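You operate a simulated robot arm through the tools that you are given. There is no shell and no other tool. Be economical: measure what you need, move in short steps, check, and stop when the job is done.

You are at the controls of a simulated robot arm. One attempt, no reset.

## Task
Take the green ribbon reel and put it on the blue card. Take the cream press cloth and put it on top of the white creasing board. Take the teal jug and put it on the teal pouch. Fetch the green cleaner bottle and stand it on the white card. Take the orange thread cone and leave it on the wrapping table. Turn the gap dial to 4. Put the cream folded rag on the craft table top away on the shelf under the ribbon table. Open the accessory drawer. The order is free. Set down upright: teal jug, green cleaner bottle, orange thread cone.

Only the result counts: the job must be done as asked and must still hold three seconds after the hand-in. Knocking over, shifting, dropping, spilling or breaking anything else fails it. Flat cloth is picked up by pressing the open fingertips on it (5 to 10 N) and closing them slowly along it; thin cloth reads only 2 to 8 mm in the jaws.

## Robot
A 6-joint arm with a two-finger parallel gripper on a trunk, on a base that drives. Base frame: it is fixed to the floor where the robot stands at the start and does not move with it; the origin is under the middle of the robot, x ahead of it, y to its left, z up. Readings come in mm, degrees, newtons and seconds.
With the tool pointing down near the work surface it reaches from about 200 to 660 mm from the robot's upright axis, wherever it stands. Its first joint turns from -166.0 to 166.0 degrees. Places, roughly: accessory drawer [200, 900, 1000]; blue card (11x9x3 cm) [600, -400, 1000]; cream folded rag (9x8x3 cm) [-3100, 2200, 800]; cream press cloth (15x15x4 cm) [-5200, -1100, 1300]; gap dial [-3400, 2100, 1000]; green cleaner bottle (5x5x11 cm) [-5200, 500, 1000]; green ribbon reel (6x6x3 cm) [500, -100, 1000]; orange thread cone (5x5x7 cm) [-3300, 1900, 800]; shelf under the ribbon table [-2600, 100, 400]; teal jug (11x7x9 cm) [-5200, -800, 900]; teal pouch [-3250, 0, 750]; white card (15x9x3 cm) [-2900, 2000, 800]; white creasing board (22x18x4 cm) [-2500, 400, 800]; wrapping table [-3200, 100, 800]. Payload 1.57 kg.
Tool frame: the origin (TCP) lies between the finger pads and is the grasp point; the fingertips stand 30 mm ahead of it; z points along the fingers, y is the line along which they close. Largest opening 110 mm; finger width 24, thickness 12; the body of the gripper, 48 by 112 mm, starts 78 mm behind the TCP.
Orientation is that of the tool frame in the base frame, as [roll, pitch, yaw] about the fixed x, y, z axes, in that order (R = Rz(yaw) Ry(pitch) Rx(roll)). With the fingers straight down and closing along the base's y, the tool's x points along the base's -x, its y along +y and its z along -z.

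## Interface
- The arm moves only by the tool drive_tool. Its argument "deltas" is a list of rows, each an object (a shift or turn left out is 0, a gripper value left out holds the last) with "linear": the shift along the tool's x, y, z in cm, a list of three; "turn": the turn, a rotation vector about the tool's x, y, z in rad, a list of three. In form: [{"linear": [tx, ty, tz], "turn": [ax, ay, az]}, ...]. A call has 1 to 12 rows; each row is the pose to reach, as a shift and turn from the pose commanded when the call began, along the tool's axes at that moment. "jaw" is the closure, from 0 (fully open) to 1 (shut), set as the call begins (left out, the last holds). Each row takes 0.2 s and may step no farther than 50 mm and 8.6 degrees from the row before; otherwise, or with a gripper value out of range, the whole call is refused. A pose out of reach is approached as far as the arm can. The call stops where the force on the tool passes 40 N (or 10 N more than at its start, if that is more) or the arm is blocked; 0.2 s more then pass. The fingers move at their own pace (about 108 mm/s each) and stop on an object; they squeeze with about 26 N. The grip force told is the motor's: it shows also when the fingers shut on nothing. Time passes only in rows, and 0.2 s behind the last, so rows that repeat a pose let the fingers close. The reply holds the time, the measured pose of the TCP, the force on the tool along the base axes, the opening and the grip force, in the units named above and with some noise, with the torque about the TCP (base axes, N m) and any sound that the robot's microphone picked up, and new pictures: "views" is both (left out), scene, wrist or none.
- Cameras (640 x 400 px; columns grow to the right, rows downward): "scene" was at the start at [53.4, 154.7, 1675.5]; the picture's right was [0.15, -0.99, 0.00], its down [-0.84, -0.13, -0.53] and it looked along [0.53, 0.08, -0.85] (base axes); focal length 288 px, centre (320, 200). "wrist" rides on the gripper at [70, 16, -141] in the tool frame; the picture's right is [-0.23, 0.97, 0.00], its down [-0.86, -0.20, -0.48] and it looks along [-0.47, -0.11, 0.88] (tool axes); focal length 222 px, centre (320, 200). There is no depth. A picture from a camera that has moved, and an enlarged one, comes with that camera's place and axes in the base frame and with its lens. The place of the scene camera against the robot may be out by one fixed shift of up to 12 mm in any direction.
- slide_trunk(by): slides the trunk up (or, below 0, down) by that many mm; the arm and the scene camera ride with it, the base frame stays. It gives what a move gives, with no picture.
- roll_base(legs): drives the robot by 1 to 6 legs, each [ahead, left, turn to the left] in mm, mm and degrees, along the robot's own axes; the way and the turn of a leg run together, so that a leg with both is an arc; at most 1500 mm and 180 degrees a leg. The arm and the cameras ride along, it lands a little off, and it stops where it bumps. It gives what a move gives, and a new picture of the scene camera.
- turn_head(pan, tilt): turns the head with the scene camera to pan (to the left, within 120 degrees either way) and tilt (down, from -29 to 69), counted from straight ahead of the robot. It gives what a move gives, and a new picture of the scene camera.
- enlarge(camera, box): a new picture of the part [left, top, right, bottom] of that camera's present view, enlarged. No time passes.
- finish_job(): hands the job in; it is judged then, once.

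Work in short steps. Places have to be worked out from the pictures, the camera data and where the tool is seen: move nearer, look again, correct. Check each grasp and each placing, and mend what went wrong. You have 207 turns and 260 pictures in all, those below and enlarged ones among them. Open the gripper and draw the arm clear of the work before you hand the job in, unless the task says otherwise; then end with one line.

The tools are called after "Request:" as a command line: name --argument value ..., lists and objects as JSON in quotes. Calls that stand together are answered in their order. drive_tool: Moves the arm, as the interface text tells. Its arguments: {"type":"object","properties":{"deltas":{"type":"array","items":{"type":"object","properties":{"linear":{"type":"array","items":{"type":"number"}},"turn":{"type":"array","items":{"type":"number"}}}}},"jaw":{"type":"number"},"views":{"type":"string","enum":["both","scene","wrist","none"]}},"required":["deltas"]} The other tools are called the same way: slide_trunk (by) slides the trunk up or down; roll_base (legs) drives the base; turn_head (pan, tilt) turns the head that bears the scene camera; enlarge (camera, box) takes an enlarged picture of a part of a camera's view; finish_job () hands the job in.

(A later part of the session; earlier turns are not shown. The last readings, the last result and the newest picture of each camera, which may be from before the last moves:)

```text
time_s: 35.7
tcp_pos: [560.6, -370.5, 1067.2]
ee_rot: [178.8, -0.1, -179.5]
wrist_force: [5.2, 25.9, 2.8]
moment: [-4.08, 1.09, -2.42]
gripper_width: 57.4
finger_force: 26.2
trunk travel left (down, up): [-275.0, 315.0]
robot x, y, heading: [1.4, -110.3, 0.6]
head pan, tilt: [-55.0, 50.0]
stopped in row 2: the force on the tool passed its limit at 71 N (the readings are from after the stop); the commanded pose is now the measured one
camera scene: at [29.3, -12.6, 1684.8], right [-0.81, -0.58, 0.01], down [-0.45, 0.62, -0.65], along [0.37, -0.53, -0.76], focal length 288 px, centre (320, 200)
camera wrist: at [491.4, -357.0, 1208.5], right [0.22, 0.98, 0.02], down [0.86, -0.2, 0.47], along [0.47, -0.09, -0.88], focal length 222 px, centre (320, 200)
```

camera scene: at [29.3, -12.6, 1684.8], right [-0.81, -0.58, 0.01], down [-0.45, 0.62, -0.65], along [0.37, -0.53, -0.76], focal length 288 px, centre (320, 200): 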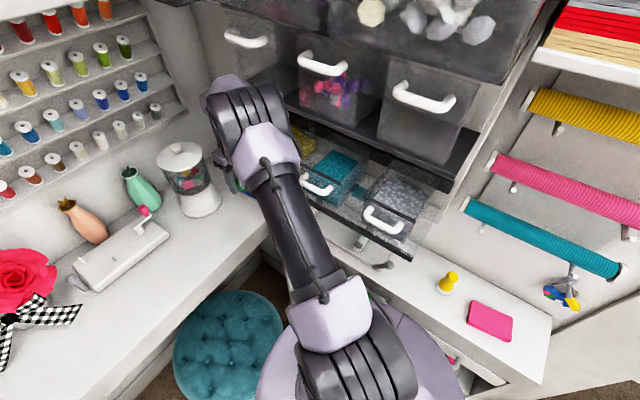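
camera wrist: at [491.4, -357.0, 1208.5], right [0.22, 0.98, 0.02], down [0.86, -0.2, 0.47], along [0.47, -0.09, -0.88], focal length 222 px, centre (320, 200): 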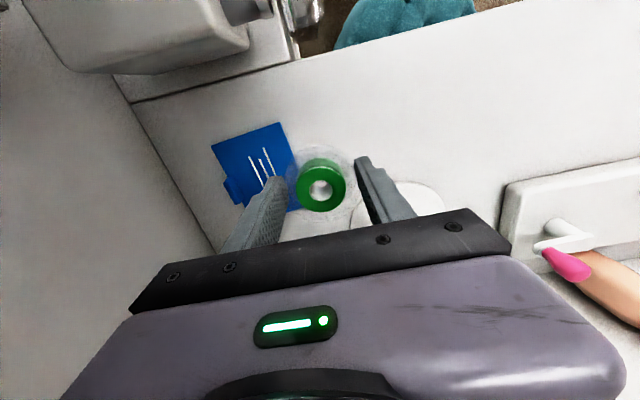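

The wrist camera (on the −x side of the tool) touched the bin rack at about (467, −375, 1224). I back off in +y and then turn the tool 90° so the camera faces +y, away from the rack.

Request:
drive_tool --deltas '[{"linear": [0, 2, 0]}, {"linear": [0, 5, 0]}, {"linear": [0, 9, 0]}, {"linear": [0, 9, 0]}]' --views "none"

Request:
drive_tool --deltas '[{"turn": [0, 0, 0.143]}, {"turn": [0, 0, 0.286]}, {"turn": [0, 0, 0.429]}, {"turn": [0, 0, 0.571]}, {"turn": [0, 0, 0.714]}, {"turn": [0, 0, 0.857]}, {"turn": [0, 0, 1.0]}, {"turn": [0, 0, 1.143]}, {"turn": [0, 0, 1.286]}, {"turn": [0, 0, 1.429]}, {"turn": [0, 0, 1.571]}, {"turn": [0, 0, 1.571]}]' --views "both"

```text
time_s: 36.7
tcp_pos: [559.0, -296.1, 1069.4]
ee_rot: [178.4, 0.1, -179.8]
wrist_force: [0.6, 0.8, 0.2]
moment: [-0.01, 0.02, 0.02]
gripper_width: 57.5
finger_force: 26.1
trunk travel left (down, up): [-275.0, 315.0]
robot x, y, heading: [3.9, -107.3, 0.4]
head pan, tilt: [-55.0, 50.0]
```

```text
time_s: 39.3
tcp_pos: [558.6, -295.4, 1067.5]
ee_rot: [179.9, -1.6, 90.1]
wrist_force: [-0.4, 0.3, -0.6]
moment: [0.02, 0.01, -0.01]
gripper_width: 57.3
finger_force: 26.1
trunk travel left (down, up): [-275.0, 315.0]
robot x, y, heading: [2.1, -112.0, 0.5]
head pan, tilt: [-55.0, 50.0]
camera scene: at [28.8, -27.7, 1685.5], right [-0.81, -0.58, 0.0], down [-0.44, 0.62, -0.64], along [0.37, -0.52, -0.77], focal length 288 px, centre (320, 200)
camera wrist: at [574.3, -229.3, 1210.8], right [0.97, -0.23, 0.0], down [-0.2, -0.87, 0.45], along [-0.11, -0.44, -0.89], focal length 222 px, centre (320, 200)
```

scene: 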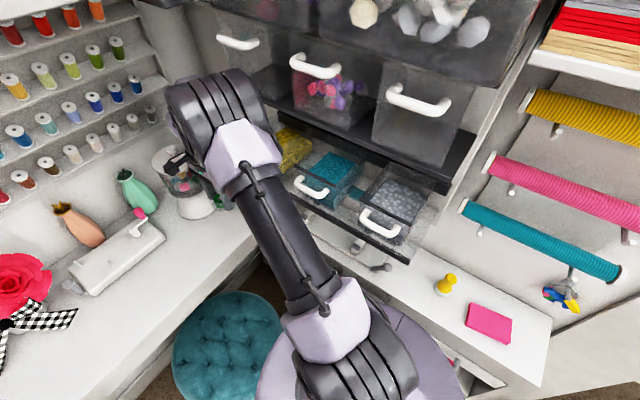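
wrist: 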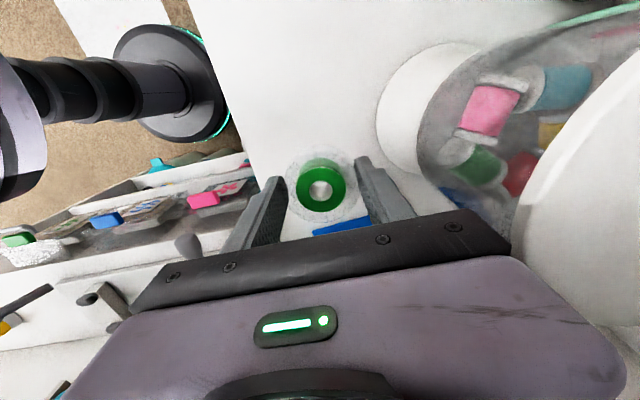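

The camera now faces +y, with the jar close on the +x side but clear. I move in −y at constant x, in small steps.

Request:
drive_tool --deltas '[{"linear": [-3, 0, 0]}, {"linear": [-6, 0, 0]}, {"linear": [-9, 0.1, 0]}, {"linear": [-11.5, 0.4, 0]}, {"linear": [-13.5, 0.6, 0]}, {"linear": [-13.5, 0.6, 0]}]' --views "both"

```text
time_s: 40.9
tcp_pos: [570.9, -390.0, 1062.8]
ee_rot: [-179.6, -1.0, 92.3]
wrist_force: [-0.1, -1.0, -0.2]
moment: [0.04, -0.05, -0.02]
gripper_width: 57.4
finger_force: 26.5
trunk travel left (down, up): [-275.0, 315.0]
robot x, y, heading: [-3.0, -110.3, 1.6]
head pan, tilt: [-55.0, 50.0]
stopped in row 6: the arm was blocked; the commanded pose is now the measured one
camera scene: at [24.8, 2.6, 1683.6], right [-0.81, -0.59, 0.01], down [-0.45, 0.61, -0.65], along [0.38, -0.53, -0.76], focal length 288 px, centre (320, 200)
camera wrist: at [586.2, -321.6, 1205.9], right [0.98, -0.19, -0.01], down [-0.16, -0.87, 0.47], along [-0.1, -0.46, -0.88], focal length 222 px, centre (320, 200)
```

scene: 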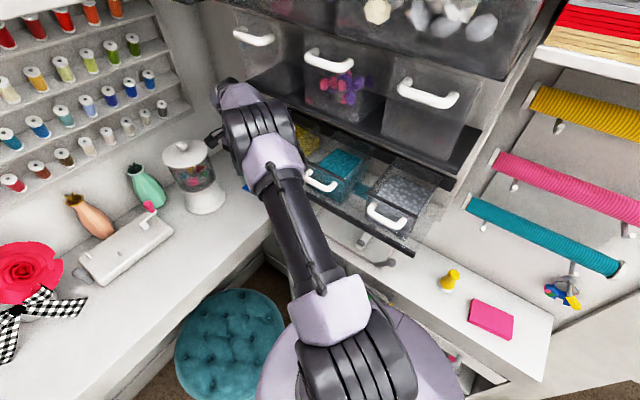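
wrist: 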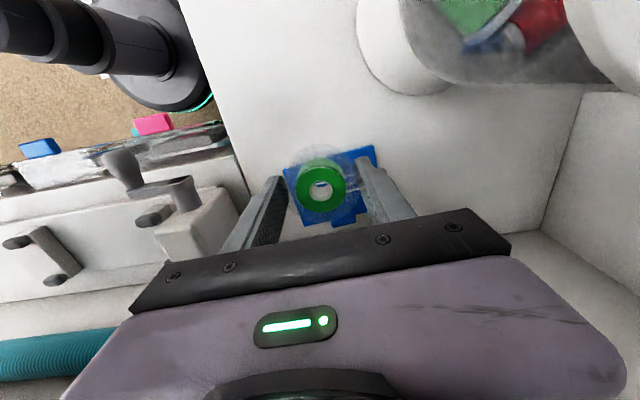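

The upper arm is blocked by the shelf 45 mm short of the card. I'll set the reel down nearby, regrip it with the tool leaning back towards the robot, and so reach the card; first I back off and turn to yaw ≈120°.

Request:
drive_tool --deltas '[{"linear": [3, -0.7, 0]}, {"linear": [6, -1.4, 0], "turn": [0, 0, -0.12]}, {"linear": [8, -2, 0], "turn": [0, 0, -0.24]}, {"linear": [8, -2.5, 0], "turn": [0, 0, -0.36]}, {"linear": [8, -2.5, 0], "turn": [0, 0, -0.48]}, {"linear": [8, -2.5, 0], "turn": [0, 0, -0.48]}]' --views "none"

Request:
drive_tool --deltas '[{"linear": [0, 0, 3]}, {"linear": [0, 0, 5.5]}, {"linear": [0, 0, 6.5]}, {"linear": [0, 0, 7]}, {"linear": [0, 0, 7.3]}, {"linear": [0, 0, 7.6]}, {"linear": [0, 0, 7.6]}]' --views "wrist"

```text
time_s: 42.3
tcp_pos: [543.8, -337.2, 1064.9]
ee_rot: [179.3, -1.6, 119.1]
wrist_force: [-0.1, 0.5, 0.8]
moment: [-0.03, -0.01, 0.0]
gripper_width: 57.4
finger_force: 26.3
trunk travel left (down, up): [-275.0, 315.0]
robot x, y, heading: [3.6, -106.7, 0.8]
head pan, tilt: [-55.0, 50.0]
```

```text
time_s: 43.9
tcp_pos: [542.7, -335.9, 988.6]
ee_rot: [179.4, -1.5, 119.1]
wrist_force: [-0.3, 0.0, -1.0]
moment: [-0.02, 0.01, 0.03]
gripper_width: 57.5
finger_force: 25.7
trunk travel left (down, up): [-275.0, 315.0]
robot x, y, heading: [1.3, -105.4, 0.9]
head pan, tilt: [-55.0, 50.0]
camera wrist: at [524.0, -270.2, 1131.4], right [0.96, 0.27, 0.0], down [0.24, -0.86, 0.45], along [0.13, -0.43, -0.89], focal length 222 px, centre (320, 200)
```

wrist: 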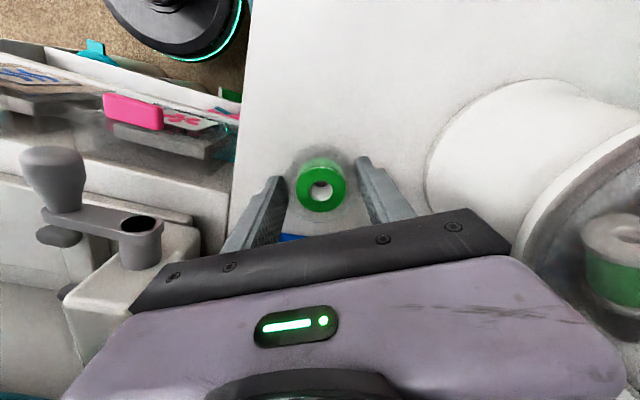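

I lower the last millimetres until the reel touches the table.

Request:
drive_tool --deltas '[{"linear": [0, 0, 0.2]}, {"linear": [0, 0, 0.4]}, {"linear": [0, 0, 0.55]}, {"linear": [0, 0, 0.55]}]' --views "none"

```text
time_s: 44.9
tcp_pos: [543.9, -335.1, 983.0]
ee_rot: [179.1, -1.4, 119.0]
wrist_force: [1.4, 0.3, 14.1]
moment: [-0.43, -0.12, 0.07]
gripper_width: 57.5
finger_force: 25.7
trunk travel left (down, up): [-275.0, 315.0]
robot x, y, heading: [-4.8, -106.7, 0.9]
head pan, tilt: [-55.0, 50.0]
```

The reel stands on the table. I open a little, then tilt the tool about 26° back towards the robot around the reel.

Request:
drive_tool --deltas '[{"linear": [0, 0, 0]}, {"linear": [0, 0, 0]}]' --jaw 0.3 --views "none"

Request:
drive_tool --deltas '[{"linear": [0, 0, -0.4]}, {"linear": [0.3, 0, -0.5], "turn": [0, -0.13, 0]}, {"linear": [0.6, 0, -0.5], "turn": [0, -0.26, 0]}, {"linear": [0.9, 0, -0.5], "turn": [0, -0.39, 0]}, {"linear": [1.0, 0, -0.4], "turn": [0, -0.48, 0]}, {"linear": [1.0, 0, -0.4], "turn": [0, -0.48, 0]}]' --views "wrist"

```text
time_s: 45.5
tcp_pos: [543.4, -334.4, 983.7]
ee_rot: [179.3, -1.6, 119.0]
wrist_force: [-0.3, 1.1, 1.0]
moment: [0.0, -0.01, 0.0]
gripper_width: 77.0
finger_force: 0.1
trunk travel left (down, up): [-275.0, 315.0]
robot x, y, heading: [1.4, -107.6, 1.0]
head pan, tilt: [-55.0, 50.0]
```

```text
time_s: 46.9
tcp_pos: [539.5, -324.6, 985.5]
ee_rot: [179.2, 25.8, 118.7]
wrist_force: [-0.2, -0.1, -0.2]
moment: [0.01, 0.0, -0.03]
gripper_width: 76.9
finger_force: 0.0
trunk travel left (down, up): [-275.0, 315.0]
robot x, y, heading: [-2.3, -106.8, 0.7]
head pan, tilt: [-55.0, 50.0]
camera wrist: at [491.8, -209.0, 1083.3], right [0.95, 0.29, 0.11], down [0.09, -0.59, 0.8], along [0.3, -0.75, -0.59], focal length 222 px, centre (320, 200)
```

wrist: 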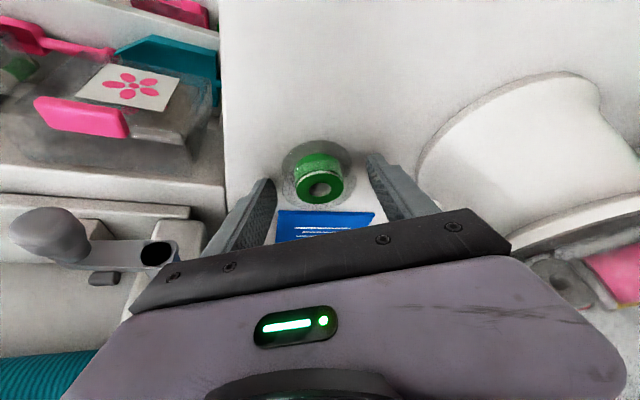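

The fingers straddle the reel. I close and lift 4 cm vertically.

Request:
drive_tool --deltas '[{"linear": [0, 0, 0]}, {"linear": [0, 0, 0]}, {"linear": [0, 0, 0]}]' --jaw 1 --views "none"

Request:
drive_tool --deltas '[{"linear": [-0.9, 0, -1.8]}, {"linear": [-1.74, 0, -3.6]}, {"linear": [-1.74, 0, -3.6]}]' --views "wrist"

```text
time_s: 47.7
tcp_pos: [538.2, -325.1, 986.1]
ee_rot: [179.3, 25.9, 118.6]
wrist_force: [0.0, 0.0, 0.5]
moment: [-0.02, 0.03, -0.05]
gripper_width: 57.6
finger_force: 26.2
trunk travel left (down, up): [-275.0, 315.0]
robot x, y, heading: [4.2, -108.0, 0.8]
head pan, tilt: [-55.0, 50.0]
```

```text
time_s: 48.5
tcp_pos: [537.8, -326.1, 1026.4]
ee_rot: [179.3, 25.8, 118.8]
wrist_force: [0.5, 1.0, 0.2]
moment: [0.03, 0.01, -0.04]
gripper_width: 57.1
finger_force: 25.9
trunk travel left (down, up): [-275.0, 315.0]
robot x, y, heading: [2.6, -111.0, 0.7]
head pan, tilt: [-55.0, 50.0]
camera wrist: at [491.5, -209.1, 1122.9], right [0.95, 0.29, 0.11], down [0.09, -0.59, 0.8], along [0.3, -0.75, -0.59], focal length 222 px, centre (320, 200)
```

wrist: 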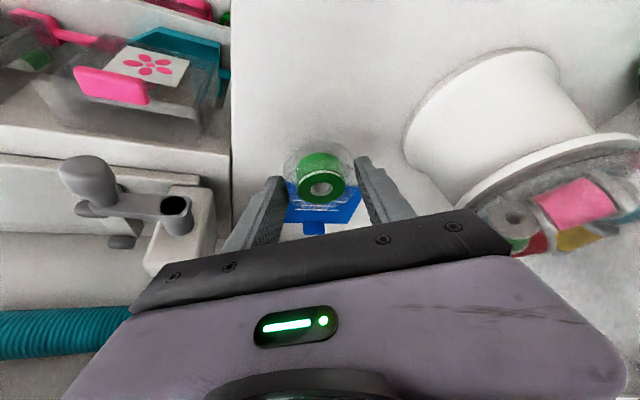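

Gripped and lifted. I carry it forward along the lean direction to the card, keeping height.

Request:
drive_tool --deltas '[{"linear": [-2.5, -0.5, 1.2]}, {"linear": [-5, -1, 2.4]}, {"linear": [-7.5, -1.5, 3.6]}, {"linear": [-9.6, -1.9, 4.65]}, {"linear": [-9.6, -1.9, 4.65]}]' --views "both"

```text
time_s: 49.7
tcp_pos: [573.1, -428.3, 1027.2]
ee_rot: [179.4, 25.9, 118.7]
wrist_force: [0.2, 0.3, 0.3]
moment: [-0.03, 0.0, 0.0]
gripper_width: 57.5
finger_force: 25.9
trunk travel left (down, up): [-275.0, 315.0]
robot x, y, heading: [-2.4, -109.6, 0.8]
head pan, tilt: [-55.0, 50.0]
camera scene: at [27.8, -26.0, 1685.5], right [-0.81, -0.59, 0.0], down [-0.45, 0.62, -0.64], along [0.38, -0.52, -0.77], focal length 288 px, centre (320, 200)
camera wrist: at [527.2, -312.0, 1123.4], right [0.95, 0.29, 0.11], down [0.09, -0.59, 0.8], along [0.3, -0.75, -0.59], focal length 222 px, centre (320, 200)
```

scene: 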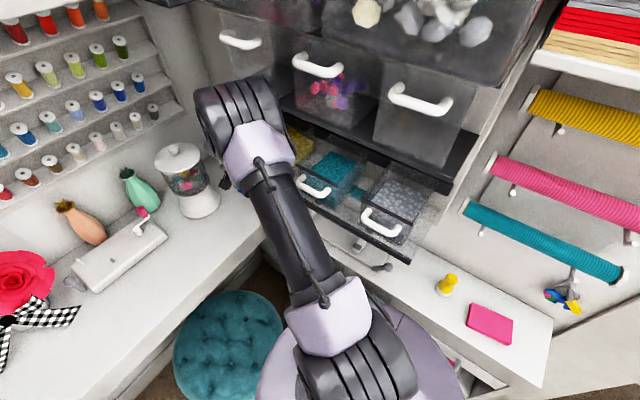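
wrist: 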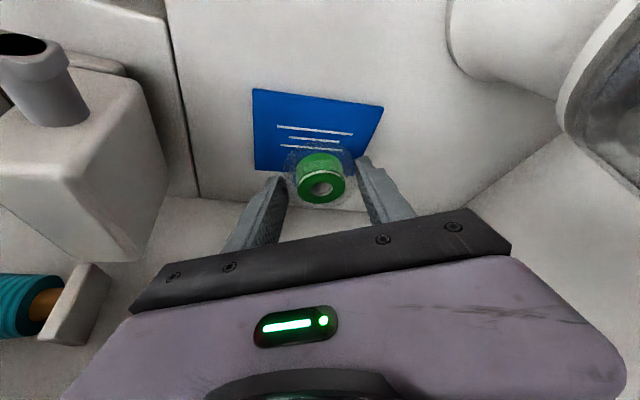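

The card centre lies under the reel to within about a centimetre. I nudge back 5 mm and lower slowly until contact.

Request:
drive_tool --deltas '[{"linear": [1.0, 0, 1.3]}, {"linear": [1.7, 0, 2.4]}, {"linear": [1.95, 0, 2.85]}, {"linear": [2.06, 0, 3.1]}, {"linear": [2.15, 0, 3.3]}, {"linear": [2.24, 0, 3.5]}, {"linear": [2.24, 0, 3.5]}]' --views "wrist"

```text
time_s: 51.3
tcp_pos: [571.3, -423.8, 987.9]
ee_rot: [179.1, 26.1, 118.7]
wrist_force: [5.4, -2.2, 24.2]
moment: [-0.36, -0.18, -0.03]
gripper_width: 57.5
finger_force: 25.8
trunk travel left (down, up): [-275.0, 315.0]
robot x, y, heading: [-2.9, -107.5, 0.9]
head pan, tilt: [-55.0, 50.0]
camera wrist: at [524.4, -307.3, 1083.9], right [0.95, 0.29, 0.11], down [0.09, -0.59, 0.8], along [0.3, -0.75, -0.58], focal length 222 px, centre (320, 200)
```

wrist: 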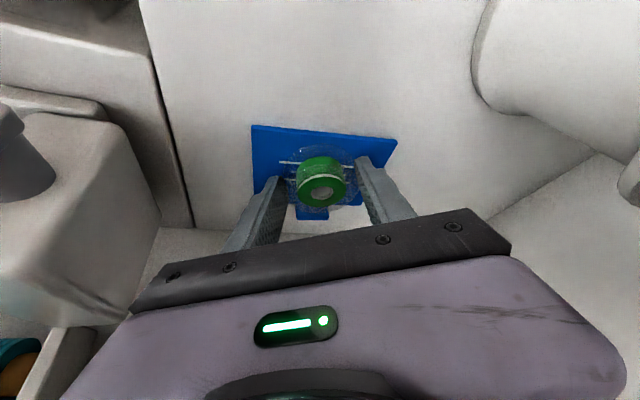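

The reel sits on the card with contact. I release gently to 80 mm, then draw back along the tool axis.

Request:
drive_tool --deltas '[{"linear": [-0.05, 0, -0.1]}, {"linear": [-0.05, 0, -0.1]}, {"linear": [-0.05, 0, -0.1]}]' --jaw 0.3 --views "none"

Request:
drive_tool --deltas '[{"linear": [0, 0, -3]}, {"linear": [0, 0, -6]}, {"linear": [0, 0, -9]}, {"linear": [0, 0, -9]}]' --views "wrist"

```text
time_s: 52.1
tcp_pos: [570.8, -422.8, 986.0]
ee_rot: [179.3, 26.1, 118.7]
wrist_force: [2.2, 3.3, 10.7]
moment: [-0.11, 0.23, -0.05]
gripper_width: 73.7
finger_force: 0.0
trunk travel left (down, up): [-275.0, 315.0]
robot x, y, heading: [-2.8, -110.8, 0.9]
head pan, tilt: [-55.0, 50.0]
```

```text
time_s: 53.1
tcp_pos: [551.2, -392.1, 1067.7]
ee_rot: [179.3, 25.9, 118.7]
wrist_force: [0.5, -0.8, -0.4]
moment: [-0.01, 0.01, 0.0]
gripper_width: 76.6
finger_force: 0.0
trunk travel left (down, up): [-275.0, 315.0]
robot x, y, heading: [-1.2, -108.5, 1.0]
head pan, tilt: [-55.0, 50.0]
camera wrist: at [504.7, -275.5, 1164.9], right [0.95, 0.29, 0.11], down [0.09, -0.59, 0.8], along [0.3, -0.75, -0.59], focal length 222 px, centre (320, 200)
```

wrist: 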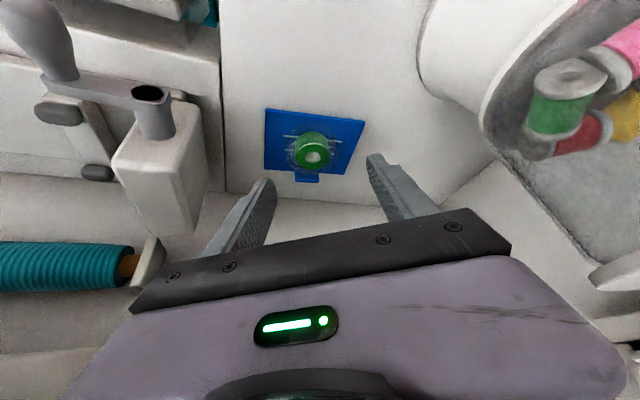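

The reel lies well on the blue card. I withdraw the arm up and back and straighten the tool.

Request:
drive_tool --deltas '[{"linear": [2.5, -0.6, -3.3]}, {"linear": [5, -1.2, -6.6]}, {"linear": [7.5, -1.8, -10], "turn": [0, 0.08, 0]}, {"linear": [10.5, -2.4, -13.3], "turn": [0, 0.16, 0]}, {"linear": [13.3, -3.2, -16.7], "turn": [0, 0.24, 0]}, {"linear": [16, -4, -20], "turn": [0, 0.32, 0]}, {"linear": [18.8, -4.7, -23.5], "turn": [0, 0.4, 0]}, {"linear": [21.7, -5.5, -27], "turn": [0, 0.45, 0]}, {"linear": [21.7, -5.5, -27], "turn": [0, 0.45, 0]}]' --views "none"

Request:
turn_head --pan 115 --tilt 25

Request:
turn_head --pan -115 --tilt 25

```text
time_s: 53.5
tcp_pos: [543.2, -377.3, 1075.3]
ee_rot: [179.6, 25.5, 119.4]
wrist_force: [37.6, -28.2, -37.8]
moment: [2.62, 1.54, 1.38]
gripper_width: 76.9
finger_force: 0.0
trunk travel left (down, up): [-275.0, 315.0]
robot x, y, heading: [2.9, -109.3, 1.2]
head pan, tilt: [-55.0, 50.0]
stopped in row 1: the force on the tool passed its limit at 85 N (the readings are from after the stop); the commanded pose is now the measured one
```

```text
time_s: 56.1
tcp_pos: [542.7, -376.0, 1073.7]
ee_rot: [179.7, 25.5, 119.2]
wrist_force: [49.7, -32.4, -53.0]
moment: [2.76, 1.75, 1.55]
gripper_width: 77.0
finger_force: 0.0
trunk travel left (down, up): [-275.0, 315.0]
robot x, y, heading: [-4.7, -106.2, 1.0]
head pan, tilt: [115.0, 25.0]
camera scene: at [-42.4, 109.8, 1724.6], right [0.9, 0.44, -0.01], down [0.18, -0.38, -0.91], along [-0.4, 0.82, -0.41], focal length 288 px, centre (320, 200)
```

scene: 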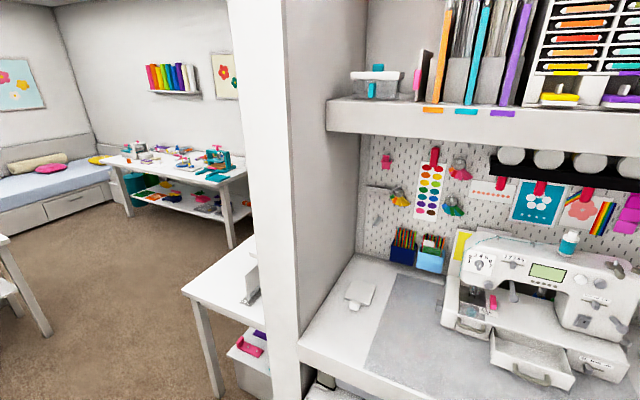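

```text
time_s: 59.4
tcp_pos: [544.1, -375.4, 1074.4]
ee_rot: [179.6, 25.4, 119.2]
wrist_force: [47.7, -24.4, -62.0]
moment: [1.58, 0.8, 0.89]
gripper_width: 77.1
finger_force: 0.0
trunk travel left (down, up): [-275.0, 315.0]
robot x, y, heading: [0.6, -108.2, 0.9]
head pan, tilt: [-115.0, 25.0]
camera scene: at [-39.8, -55.7, 1723.6], right [-0.91, 0.41, 0.01], down [0.16, 0.39, -0.91], along [-0.37, -0.82, -0.42], focal length 288 px, centre (320, 200)
```

scene: 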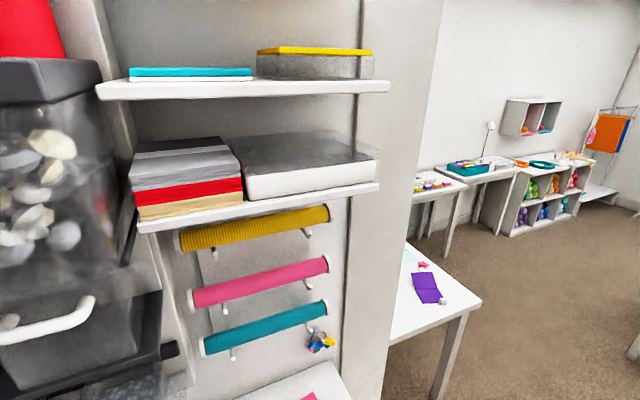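

The wrist caught on the rack rail behind it while rising (about 80 N). I relieve it by going forward and down, back to the height of the entry path.

Request:
drive_tool --deltas '[{"linear": [-0.8, 0, 1.5]}, {"linear": [0.2, 0, 3.2]}, {"linear": [0.6, 0, 4.2]}, {"linear": [0.6, 0, 4.2]}]' --views "wrist"

```text
time_s: 60.4
tcp_pos: [542.8, -382.3, 1041.8]
ee_rot: [179.3, 25.9, 119.0]
wrist_force: [0.3, 0.0, -0.3]
moment: [-0.04, 0.01, -0.01]
gripper_width: 77.2
finger_force: 0.0
trunk travel left (down, up): [-275.0, 315.0]
robot x, y, heading: [-0.5, -108.3, 0.9]
head pan, tilt: [-115.0, 25.0]
camera wrist: at [494.1, -265.4, 1138.1], right [0.95, 0.3, 0.11], down [0.09, -0.59, 0.8], along [0.3, -0.75, -0.59], focal length 222 px, centre (320, 200)
```

wrist: 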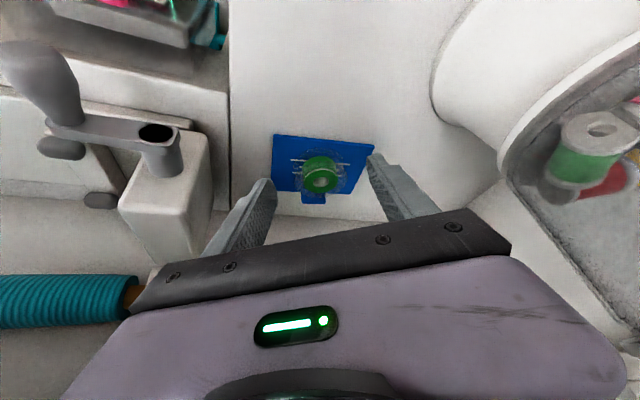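

Free again. I withdraw horizontally in +y at this height, well before rising.

Request:
drive_tool --deltas '[{"linear": [3.3, 2, -1.3]}, {"linear": [6.6, 4.1, -2.65]}, {"linear": [9.6, 6.0, -3.9]}, {"linear": [12.6, 7.8, -5.1]}, {"linear": [15.5, 9.6, -6.3]}, {"linear": [18.5, 11.4, -7.5]}, {"linear": [18.5, 11.4, -7.5]}]' --jaw 0 --views "none"

```text
time_s: 62.0
tcp_pos: [543.3, -151.5, 1028.8]
ee_rot: [179.3, 25.8, 119.0]
wrist_force: [-0.3, -0.8, -0.3]
moment: [0.01, -0.02, -0.02]
gripper_width: 109.9
finger_force: 0.0
trunk travel left (down, up): [-275.0, 315.0]
robot x, y, heading: [0.2, -108.3, 1.0]
head pan, tilt: [-115.0, 25.0]
```

Clear. I retract, raise and straighten the tool.

Request:
drive_tool --deltas '[{"linear": [0.3, -2.1, -3.6]}, {"linear": [0.6, -4.2, -7.2], "turn": [0, 0.08, 0]}, {"linear": [0.9, -6.3, -10.8], "turn": [0, 0.16, 0]}, {"linear": [1.2, -8.4, -14.4], "turn": [0, 0.24, 0]}, {"linear": [1.5, -10.6, -18], "turn": [0, 0.32, 0]}, {"linear": [1.8, -12.7, -21.6], "turn": [0, 0.4, 0]}, {"linear": [1.8, -14.8, -25.3], "turn": [0, 0.45, 0]}, {"linear": [1.8, -14.8, -25.3], "turn": [0, 0.45, 0]}]' --views "none"

Request:
turn_head --pan -35 --tilt 45

```text
time_s: 63.8
tcp_pos: [346.9, -115.1, 1246.4]
ee_rot: [179.4, 0.2, 119.2]
wrist_force: [0.0, -0.5, -0.3]
moment: [0.01, 0.04, 0.0]
gripper_width: 110.1
finger_force: 0.0
trunk travel left (down, up): [-275.0, 315.0]
robot x, y, heading: [2.3, -108.6, 0.8]
head pan, tilt: [-115.0, 25.0]
```

```text
time_s: 65.3
tcp_pos: [347.3, -115.4, 1246.8]
ee_rot: [179.4, 0.2, 119.3]
wrist_force: [-0.5, -0.5, 0.1]
moment: [-0.02, 0.0, -0.02]
gripper_width: 110.2
finger_force: 0.1
trunk travel left (down, up): [-275.0, 315.0]
robot x, y, heading: [-1.0, -110.9, 1.1]
head pan, tilt: [-35.0, 45.0]
camera scene: at [50.2, -9.8, 1692.4], right [-0.56, -0.83, 0.0], down [-0.58, 0.4, -0.71], along [0.58, -0.4, -0.71], focal length 288 px, centre (320, 200)
```

scene: 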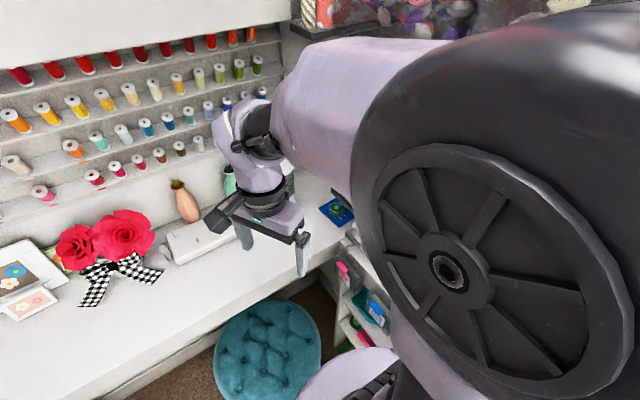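

The reel stays on the card. Now I turn the robot around to face the rest of the room.

Request:
roll_base --legs '[[0, 0, 90], [0, 0, 89]]'

Request:
turn_head --pan -28 --tilt 20

Request:
turn_head --pan 35 --tilt 20

```text
time_s: 72.5
tcp_pos: [-339.9, 2.1, 1244.6]
ee_rot: [179.4, -0.3, -75.6]
wrist_force: [-0.7, 0.2, -0.6]
moment: [0.0, 0.0, -0.01]
gripper_width: 110.3
finger_force: 0.0
trunk travel left (down, up): [-275.0, 315.0]
robot x, y, heading: [-1.0, -101.9, 166.0]
head pan, tilt: [-35.0, 45.0]
stopped in leg 2: the robot was blocked; the commanded pose is now the measured one
camera scene: at [-58.4, -171.1, 1677.5], right [0.82, 0.57, 0.0], down [0.48, -0.69, -0.54], along [-0.31, 0.44, -0.84], focal length 288 px, centre (320, 200)
```

scene: 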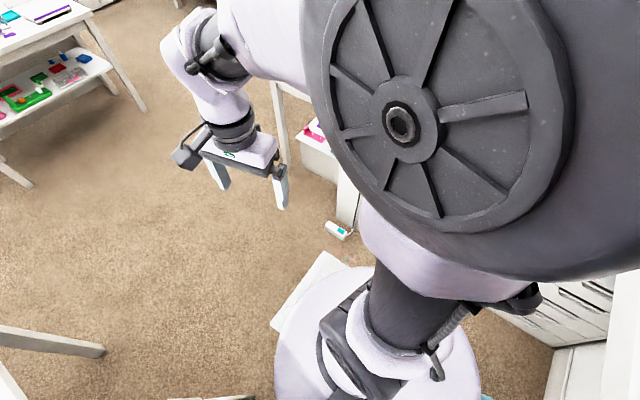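

```text
time_s: 73.4
tcp_pos: [-341.3, 3.3, 1243.6]
ee_rot: [179.5, -0.5, -75.6]
wrist_force: [-0.5, -0.6, -1.1]
moment: [0.01, -0.02, -0.03]
gripper_width: 110.0
finger_force: 0.1
trunk travel left (down, up): [-275.0, 315.0]
robot x, y, heading: [2.1, -106.5, 166.0]
head pan, tilt: [-28.0, 20.0]
camera scene: at [-64.6, -174.6, 1676.1], right [0.75, 0.66, 0.0], down [0.56, -0.64, -0.52], along [-0.35, 0.39, -0.85], focal length 288 px, centre (320, 200)
```

scene: 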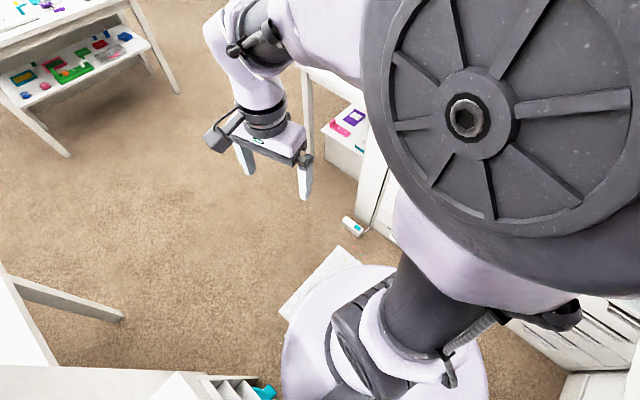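

```text
time_s: 74.8
tcp_pos: [-339.9, 2.5, 1243.8]
ee_rot: [179.5, -0.5, -75.6]
wrist_force: [0.8, 0.3, 0.9]
moment: [0.0, -0.03, -0.01]
gripper_width: 109.9
finger_force: 0.1
trunk travel left (down, up): [-275.0, 315.0]
robot x, y, heading: [1.1, -105.9, 165.7]
head pan, tilt: [35.0, 20.0]
camera scene: at [-108.1, -251.6, 1731.6], right [-0.26, 0.97, -0.01], down [0.34, 0.08, -0.94], along [-0.9, -0.25, -0.35], focal length 288 px, centre (320, 200)
```

scene: 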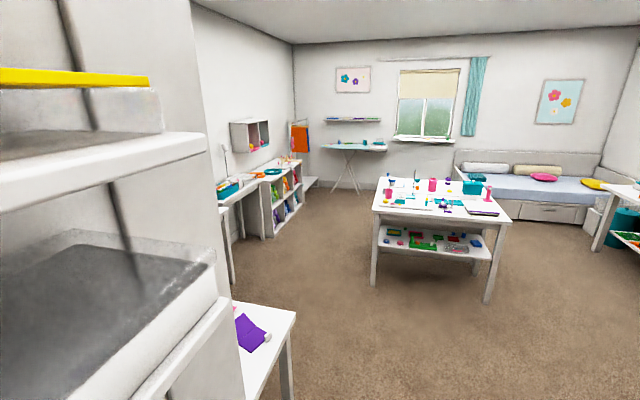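

The base was blocked by the shelves on the right at heading 166°. I shift away to the robot's right, finish the turn, and drive out into the room.

Request:
roll_base --legs '[[50, -200, 0], [0, 0, 14], [1400, 0, 0]]'

```text
time_s: 83.8
tcp_pos: [-1746.0, 143.4, 1247.1]
ee_rot: [179.4, 0.2, -63.3]
wrist_force: [-0.3, 0.2, -0.1]
moment: [0.01, 0.01, -0.02]
gripper_width: 110.1
finger_force: 0.1
trunk travel left (down, up): [-275.0, 315.0]
robot x, y, heading: [-1396.6, 118.4, 178.1]
head pan, tilt: [35.0, 20.0]
camera scene: at [-1456.4, -68.2, 1731.1], right [-0.55, 0.84, 0.0], down [0.29, 0.19, -0.94], along [-0.79, -0.52, -0.34], focal length 288 px, centre (320, 200)
```

scene: 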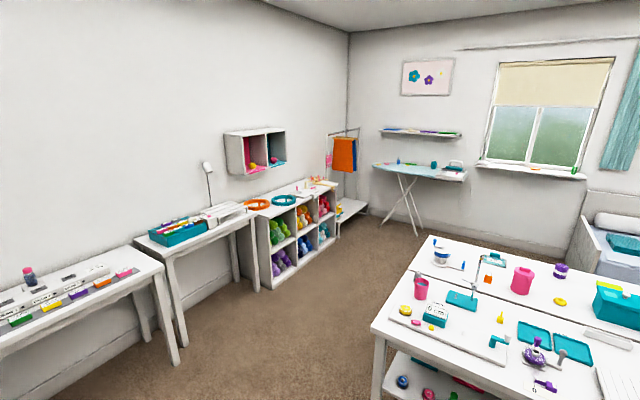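

I look over the centre tables from here, since the ribbon and wrapping tables seem to stand together.

Request:
turn_head --pan 8 --tilt 30

Request:
turn_head --pan -50 --tilt 20

```text
time_s: 84.7
tcp_pos: [-1745.2, 143.0, 1247.7]
ee_rot: [179.4, 0.2, -63.3]
wrist_force: [0.3, 0.2, -0.4]
moment: [-0.02, -0.02, -0.01]
gripper_width: 110.1
finger_force: 0.1
trunk travel left (down, up): [-275.0, 315.0]
robot x, y, heading: [-1399.4, 121.6, 178.2]
head pan, tilt: [8.0, 30.0]
camera scene: at [-1468.2, -27.0, 1715.1], right [-0.11, 0.99, 0.0], down [0.5, 0.05, -0.87], along [-0.86, -0.09, -0.5], focal length 288 px, centre (320, 200)
```

scene: 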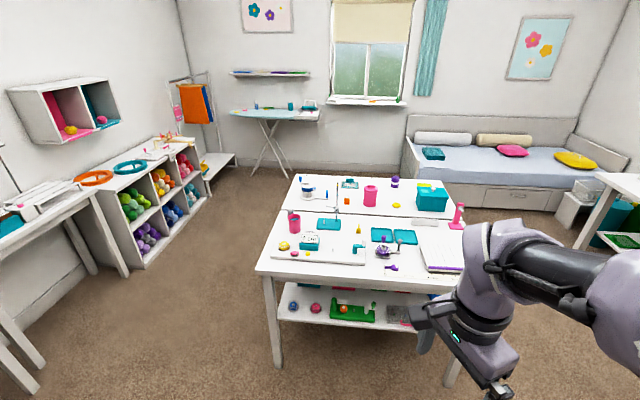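

```text
time_s: 86.0
tcp_pos: [-1744.9, 142.3, 1247.0]
ee_rot: [179.5, 0.2, -63.4]
wrist_force: [0.6, -0.1, 0.5]
moment: [-0.01, 0.0, 0.01]
gripper_width: 110.0
finger_force: 0.0
trunk travel left (down, up): [-275.0, 315.0]
robot x, y, heading: [-1400.9, 120.5, 178.4]
head pan, tilt: [-50.0, 20.0]
camera scene: at [-1435.9, 56.0, 1731.1], right [0.79, 0.62, 0.0], down [0.21, -0.27, -0.94], along [-0.58, 0.74, -0.34], focal length 288 px, centre (320, 200)
```

scene: 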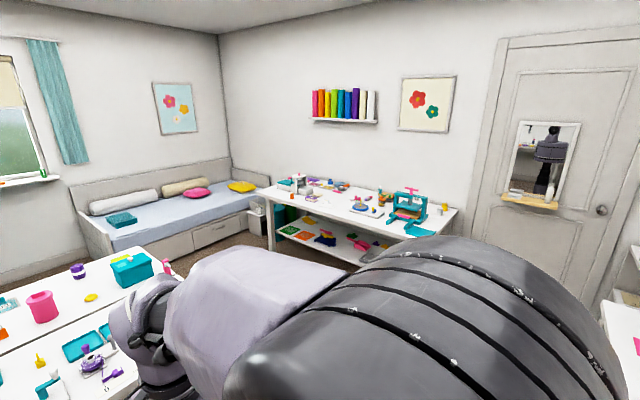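

The craft table stands by the far wall, to the robot's right. I drive clear of the centre table and turn to face +y to see it.

Request:
roll_base --legs '[[500, -1000, 0], [0, 0, -88]]'

Request:
turn_head --pan 50 --tilt 28

```text
time_s: 95.6
tcp_pos: [-1845.0, 1509.7, 1247.4]
ee_rot: [179.4, 0.2, -152.6]
wrist_force: [0.6, 0.9, -0.2]
moment: [-0.04, -0.02, 0.01]
gripper_width: 109.8
finger_force: 0.0
trunk travel left (down, up): [-275.0, 315.0]
robot x, y, heading: [-1862.0, 1163.1, 88.9]
head pan, tilt: [-50.0, 20.0]
camera scene: at [-1926.7, 1207.3, 1731.1], right [0.63, -0.78, 0.0], down [-0.27, -0.21, -0.94], along [0.73, 0.59, -0.34], focal length 288 px, centre (320, 200)
```

scene: 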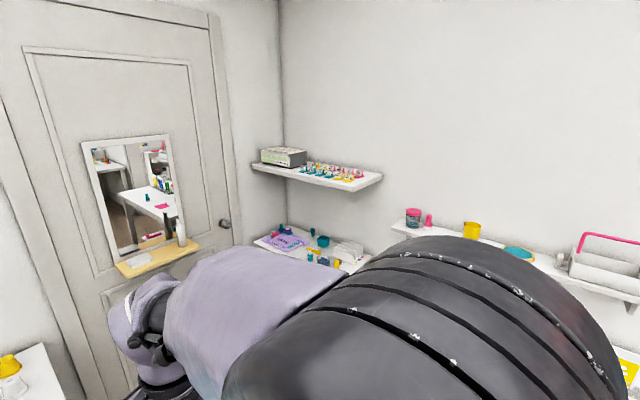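

```text
time_s: 97.3
tcp_pos: [-1842.2, 1508.9, 1247.0]
ee_rot: [179.4, 0.2, -152.6]
wrist_force: [-0.4, -0.1, -1.3]
moment: [-0.01, 0.0, 0.01]
gripper_width: 110.1
finger_force: 0.1
trunk travel left (down, up): [-275.0, 315.0]
robot x, y, heading: [-1864.7, 1163.1, 89.1]
head pan, tilt: [50.0, 28.0]
camera scene: at [-2067.9, 1208.8, 1718.2], right [0.66, 0.75, 0.0], down [0.35, -0.31, -0.88], along [-0.67, 0.58, -0.47], focal length 288 px, centre (320, 200)
```

scene: 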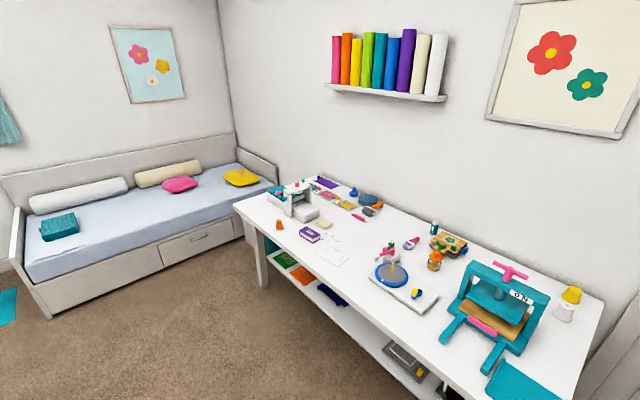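

The orange cone, cream rag, white card and the small machine sit at the table's left end. I enlarge that part.

Request:
enlarge --camera "scene" --box '[225, 165, 395, 275]'

```text
3.64 times, centred on (310, 220) of scene
camera zoom: at [-2067.9, 1208.8, 1718.2], right [0.66, 0.75, 0.0], down [0.35, -0.31, -0.88], along [-0.67, 0.58, -0.47], focal length 1047 px, centre (356, 127)
```

zoom: 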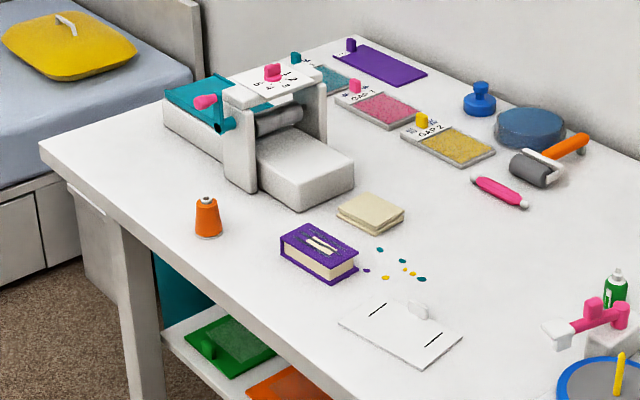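

Estimates: front edge y≈1865, cone (−3310, 1964), rag (−3171, 2194), white card (−2926, 2034), dial machine near (−3400, 2110). I drive along to stand in front of the machine.

Request:
roll_base --legs '[[0, 1430, 0], [330, 0, 0]]'

Request:
turn_head --pan 25 --tilt 45

```text
time_s: 106.2
tcp_pos: [-3256.9, 1874.3, 1247.4]
ee_rot: [179.4, 0.2, -153.2]
wrist_force: [0.0, 1.0, 0.5]
moment: [-0.03, 0.01, -0.02]
gripper_width: 110.3
finger_force: 0.0
trunk travel left (down, up): [-275.0, 315.0]
robot x, y, heading: [-3274.5, 1526.3, 88.2]
head pan, tilt: [50.0, 28.0]
camera scene: at [-3483.9, 1576.4, 1718.2], right [0.66, 0.75, 0.0], down [0.35, -0.31, -0.88], along [-0.66, 0.59, -0.47], focal length 288 px, centre (320, 200)
```

scene: 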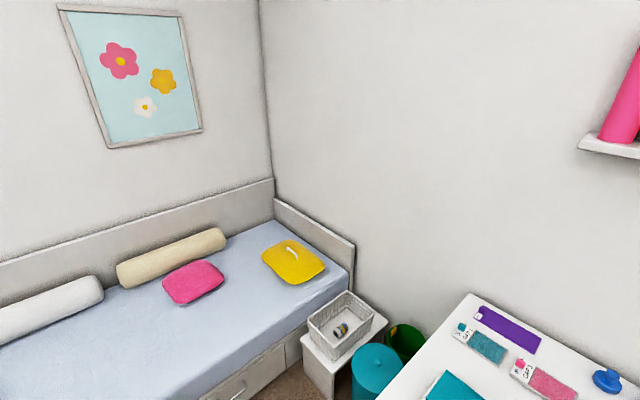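

```text
time_s: 107.1
tcp_pos: [-3256.9, 1874.3, 1247.6]
ee_rot: [179.3, 0.1, -153.2]
wrist_force: [0.4, -0.4, 0.0]
moment: [-0.01, 0.01, 0.01]
gripper_width: 110.1
finger_force: 0.1
trunk travel left (down, up): [-275.0, 315.0]
robot x, y, heading: [-3280.0, 1528.1, 88.4]
head pan, tilt: [25.0, 45.0]
camera scene: at [-3448.0, 1589.5, 1692.5], right [0.92, 0.4, 0.0], down [0.28, -0.65, -0.71], along [-0.28, 0.65, -0.71], focal length 288 px, centre (320, 200)
```

scene: 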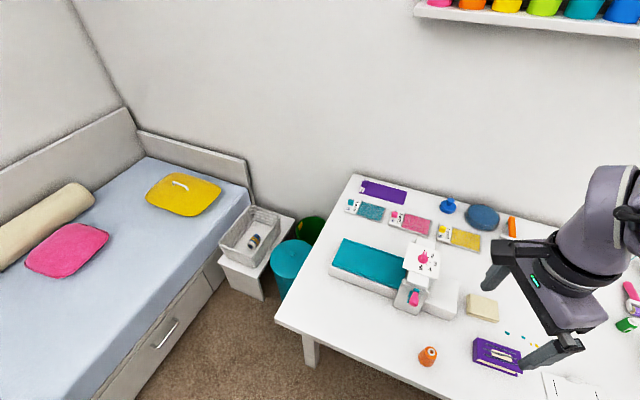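

Request:
enlarge --camera "scene" --box '[380, 225, 480, 320]'

Request:
enlarge --camera "scene" --box '[300, 165, 560, 385]'

```text
4.21 times, centred on (430, 272) of scene
camera zoom: at [-3448.0, 1589.5, 1692.5], right [0.92, 0.4, 0.0], down [0.28, -0.65, -0.71], along [-0.28, 0.65, -0.71], focal length 1212 px, centre (-143, -105)
```

zoom: 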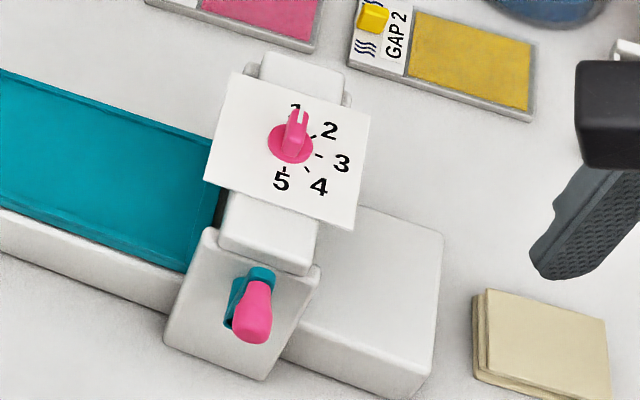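

```text
1.82 times, centred on (430, 275) of scene
camera zoom: at [-3448.0, 1589.5, 1692.5], right [0.92, 0.4, 0.0], down [0.28, -0.65, -0.71], along [-0.28, 0.65, -0.71], focal length 524 px, centre (120, 64)
```

zoom: 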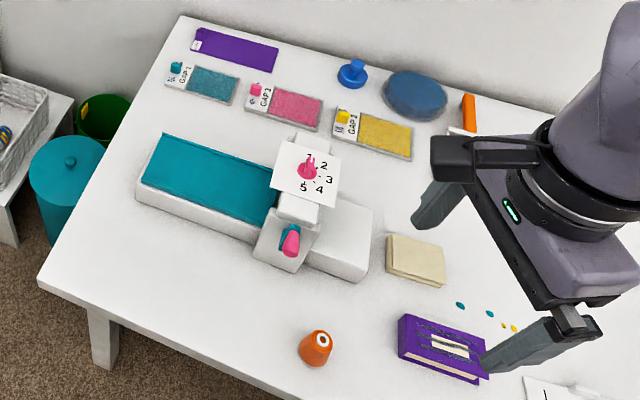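

The dial faces up with its pointer at 1 (towards +y), and the numbers run clockwise in 45° steps, so 4 lies 135° clockwise from above. I bring the tool near and above it, camera on the robot side.

Request:
drive_tool --deltas '[{"linear": [0, 3, 1.0], "turn": [0, 0, -0.13]}, {"linear": [0, 6, 2], "turn": [0, 0, -0.27]}, {"linear": [-0.1, 9, 3], "turn": [0, 0, -0.4]}, {"linear": [-0.2, 12, 4], "turn": [0, 0, -0.54]}, {"linear": [-0.3, 15, 5], "turn": [0, 0, -0.67]}, {"linear": [-0.4, 18, 6], "turn": [0, 0, -0.8]}, {"linear": [-0.5, 21, 7], "turn": [0, 0, -0.94]}, {"linear": [-0.5, 24, 8], "turn": [0, 0, -1.06]}, {"linear": [-0.5, 24, 8], "turn": [0, 0, -1.06]}]' --jaw 0.4 --views "wrist"

Request:
enlarge --camera "wrist" --box '[220, 60, 420, 200]'

```text
time_s: 109.1
tcp_pos: [-3362.0, 2088.9, 1170.0]
ee_rot: [179.8, 0.6, -92.4]
wrist_force: [-0.5, 0.0, -0.2]
moment: [0.01, 0.0, -0.01]
gripper_width: 66.0
finger_force: 0.0
trunk travel left (down, up): [-275.0, 315.0]
robot x, y, heading: [-3278.9, 1526.7, 88.5]
head pan, tilt: [25.0, 45.0]
camera wrist: at [-3380.7, 2019.1, 1310.3], right [-0.96, 0.27, 0.01], down [0.24, 0.84, 0.49], along [0.13, 0.47, -0.87], focal length 222 px, centre (320, 200)
```

wrist: 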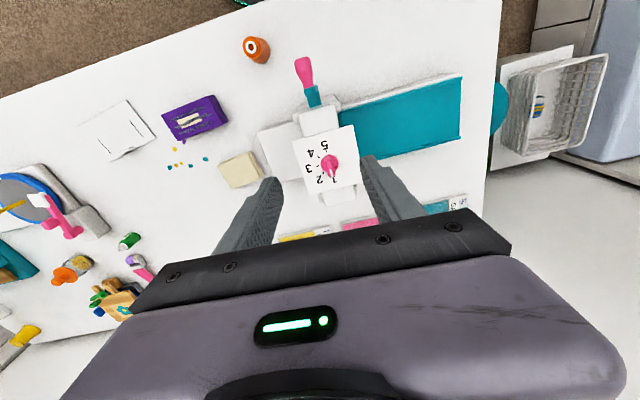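

```text
2.86 times, centred on (320, 130) of wrist
camera zoom: at [-3380.7, 2019.1, 1310.3], right [-0.96, 0.27, 0.01], down [0.24, 0.84, 0.49], along [0.13, 0.47, -0.87], focal length 635 px, centre (320, 400)
```

zoom: 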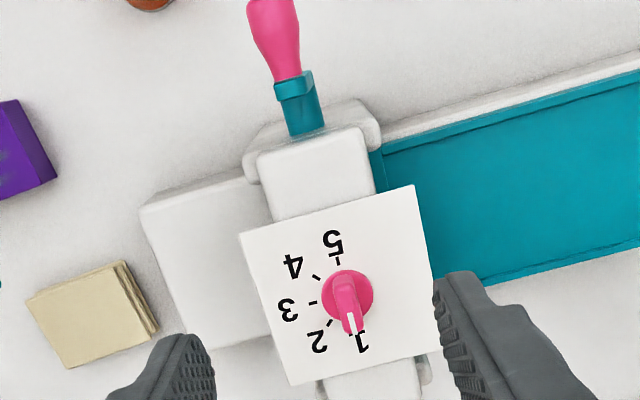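

The two cameras agree: the dial is at about (−3362, 2136), plate z≈984. I move above it and look once more.

Request:
drive_tool --deltas '[{"linear": [-3, 0.1, 3]}, {"linear": [-4.6, 0.16, 7]}, {"linear": [-4.6, 0.16, 11]}, {"linear": [-4.6, 0.16, 11]}]' --jaw 0.6 --views "none"

Request:
enlarge --camera "wrist" --box '[220, 90, 440, 240]'

```text
time_s: 110.1
tcp_pos: [-3360.4, 2138.4, 1060.4]
ee_rot: [179.8, 0.5, -92.4]
wrist_force: [-0.7, -0.4, 0.2]
moment: [-0.01, 0.01, 0.0]
gripper_width: 44.2
finger_force: 0.1
trunk travel left (down, up): [-275.0, 315.0]
robot x, y, heading: [-3277.9, 1529.2, 88.2]
head pan, tilt: [25.0, 45.0]
```

```text
2.67 times, centred on (330, 165) of wrist
camera zoom: at [-3378.8, 2067.8, 1200.5], right [-0.96, 0.27, 0.01], down [0.24, 0.84, 0.49], along [0.13, 0.47, -0.87], focal length 592 px, centre (293, 293)
```

zoom: 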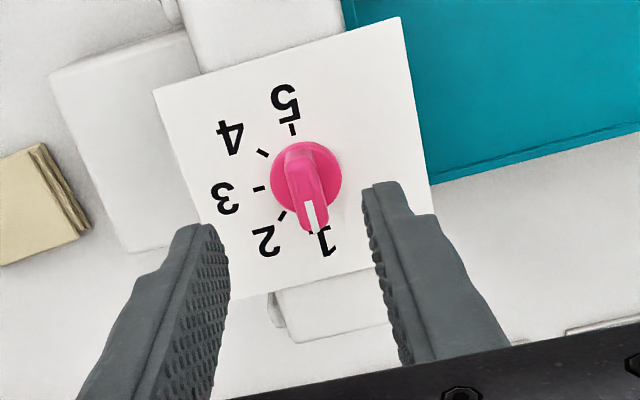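

Well centred; I correct 4 mm in −x and descend slowly around the fin.

Request:
drive_tool --deltas '[{"linear": [0, 0.4, 1.5]}, {"linear": [0, 0.4, 3]}, {"linear": [0, 0.4, 3.6]}, {"linear": [0, 0.4, 4.0]}, {"linear": [0, 0.4, 4.0]}]' --views "none"

Request:
enlarge --camera "wrist" --box '[220, 90, 440, 240]'

```text
time_s: 111.3
tcp_pos: [-3365.3, 2138.8, 1020.7]
ee_rot: [179.7, 0.6, -92.5]
wrist_force: [0.8, -0.9, -0.7]
moment: [0.0, -0.01, -0.02]
gripper_width: 43.7
finger_force: 0.0
trunk travel left (down, up): [-275.0, 315.0]
robot x, y, heading: [-3280.6, 1524.6, 88.4]
head pan, tilt: [25.0, 45.0]
```

```text
2.67 times, centred on (330, 165) of wrist
camera zoom: at [-3383.5, 2068.6, 1160.5], right [-0.96, 0.27, 0.01], down [0.24, 0.84, 0.49], along [0.13, 0.47, -0.87], focal length 592 px, centre (293, 293)
```

zoom: 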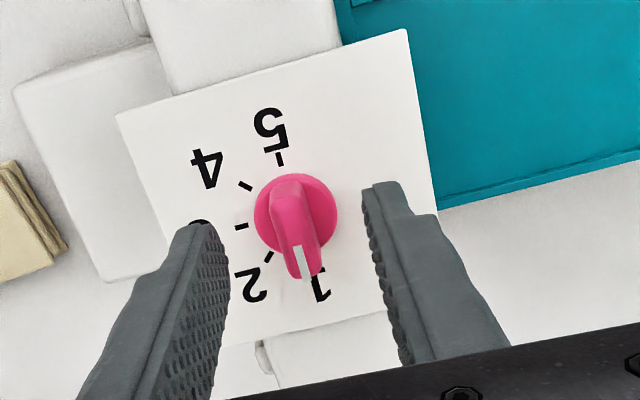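

The dial disc triangulates to (−3365, 2140, 979). I go 5 mm lower and close on the fin.

Request:
drive_tool --deltas '[{"linear": [-0.1, 0, 0.3]}, {"linear": [-0.1, 0, 0.5]}, {"linear": [-0.1, 0, 0.5]}]' --views "none"

Request:
drive_tool --deltas '[{"linear": [0, 0, 0]}, {"linear": [0, 0, 0]}, {"linear": [0, 0, 0]}]' --jaw 1 --views "none"

Request:
enlarge --camera "wrist" --box '[220, 90, 440, 240]'

```text
time_s: 112.1
tcp_pos: [-3364.6, 2140.7, 1014.4]
ee_rot: [179.8, 0.6, -92.5]
wrist_force: [-0.4, 0.0, -0.5]
moment: [0.0, 0.0, -0.01]
gripper_width: 43.8
finger_force: 0.1
trunk travel left (down, up): [-275.0, 315.0]
robot x, y, heading: [-3280.9, 1528.5, 88.4]
head pan, tilt: [25.0, 45.0]
```

```text
time_s: 112.9
tcp_pos: [-3364.3, 2139.0, 1015.1]
ee_rot: [179.8, 0.6, -92.4]
wrist_force: [-0.1, 0.0, 0.3]
moment: [0.01, 0.02, 0.0]
gripper_width: 0.1
finger_force: 21.4
trunk travel left (down, up): [-275.0, 315.0]
robot x, y, heading: [-3279.7, 1527.0, 88.4]
head pan, tilt: [25.0, 45.0]
```

```text
2.67 times, centred on (330, 165) of wrist
camera zoom: at [-3383.2, 2069.3, 1155.3], right [-0.96, 0.27, 0.01], down [0.24, 0.84, 0.49], along [0.13, 0.47, -0.87], focal length 592 px, centre (293, 293)
```

zoom: 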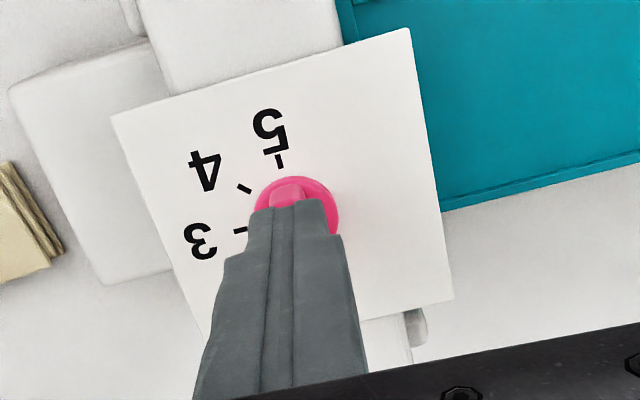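

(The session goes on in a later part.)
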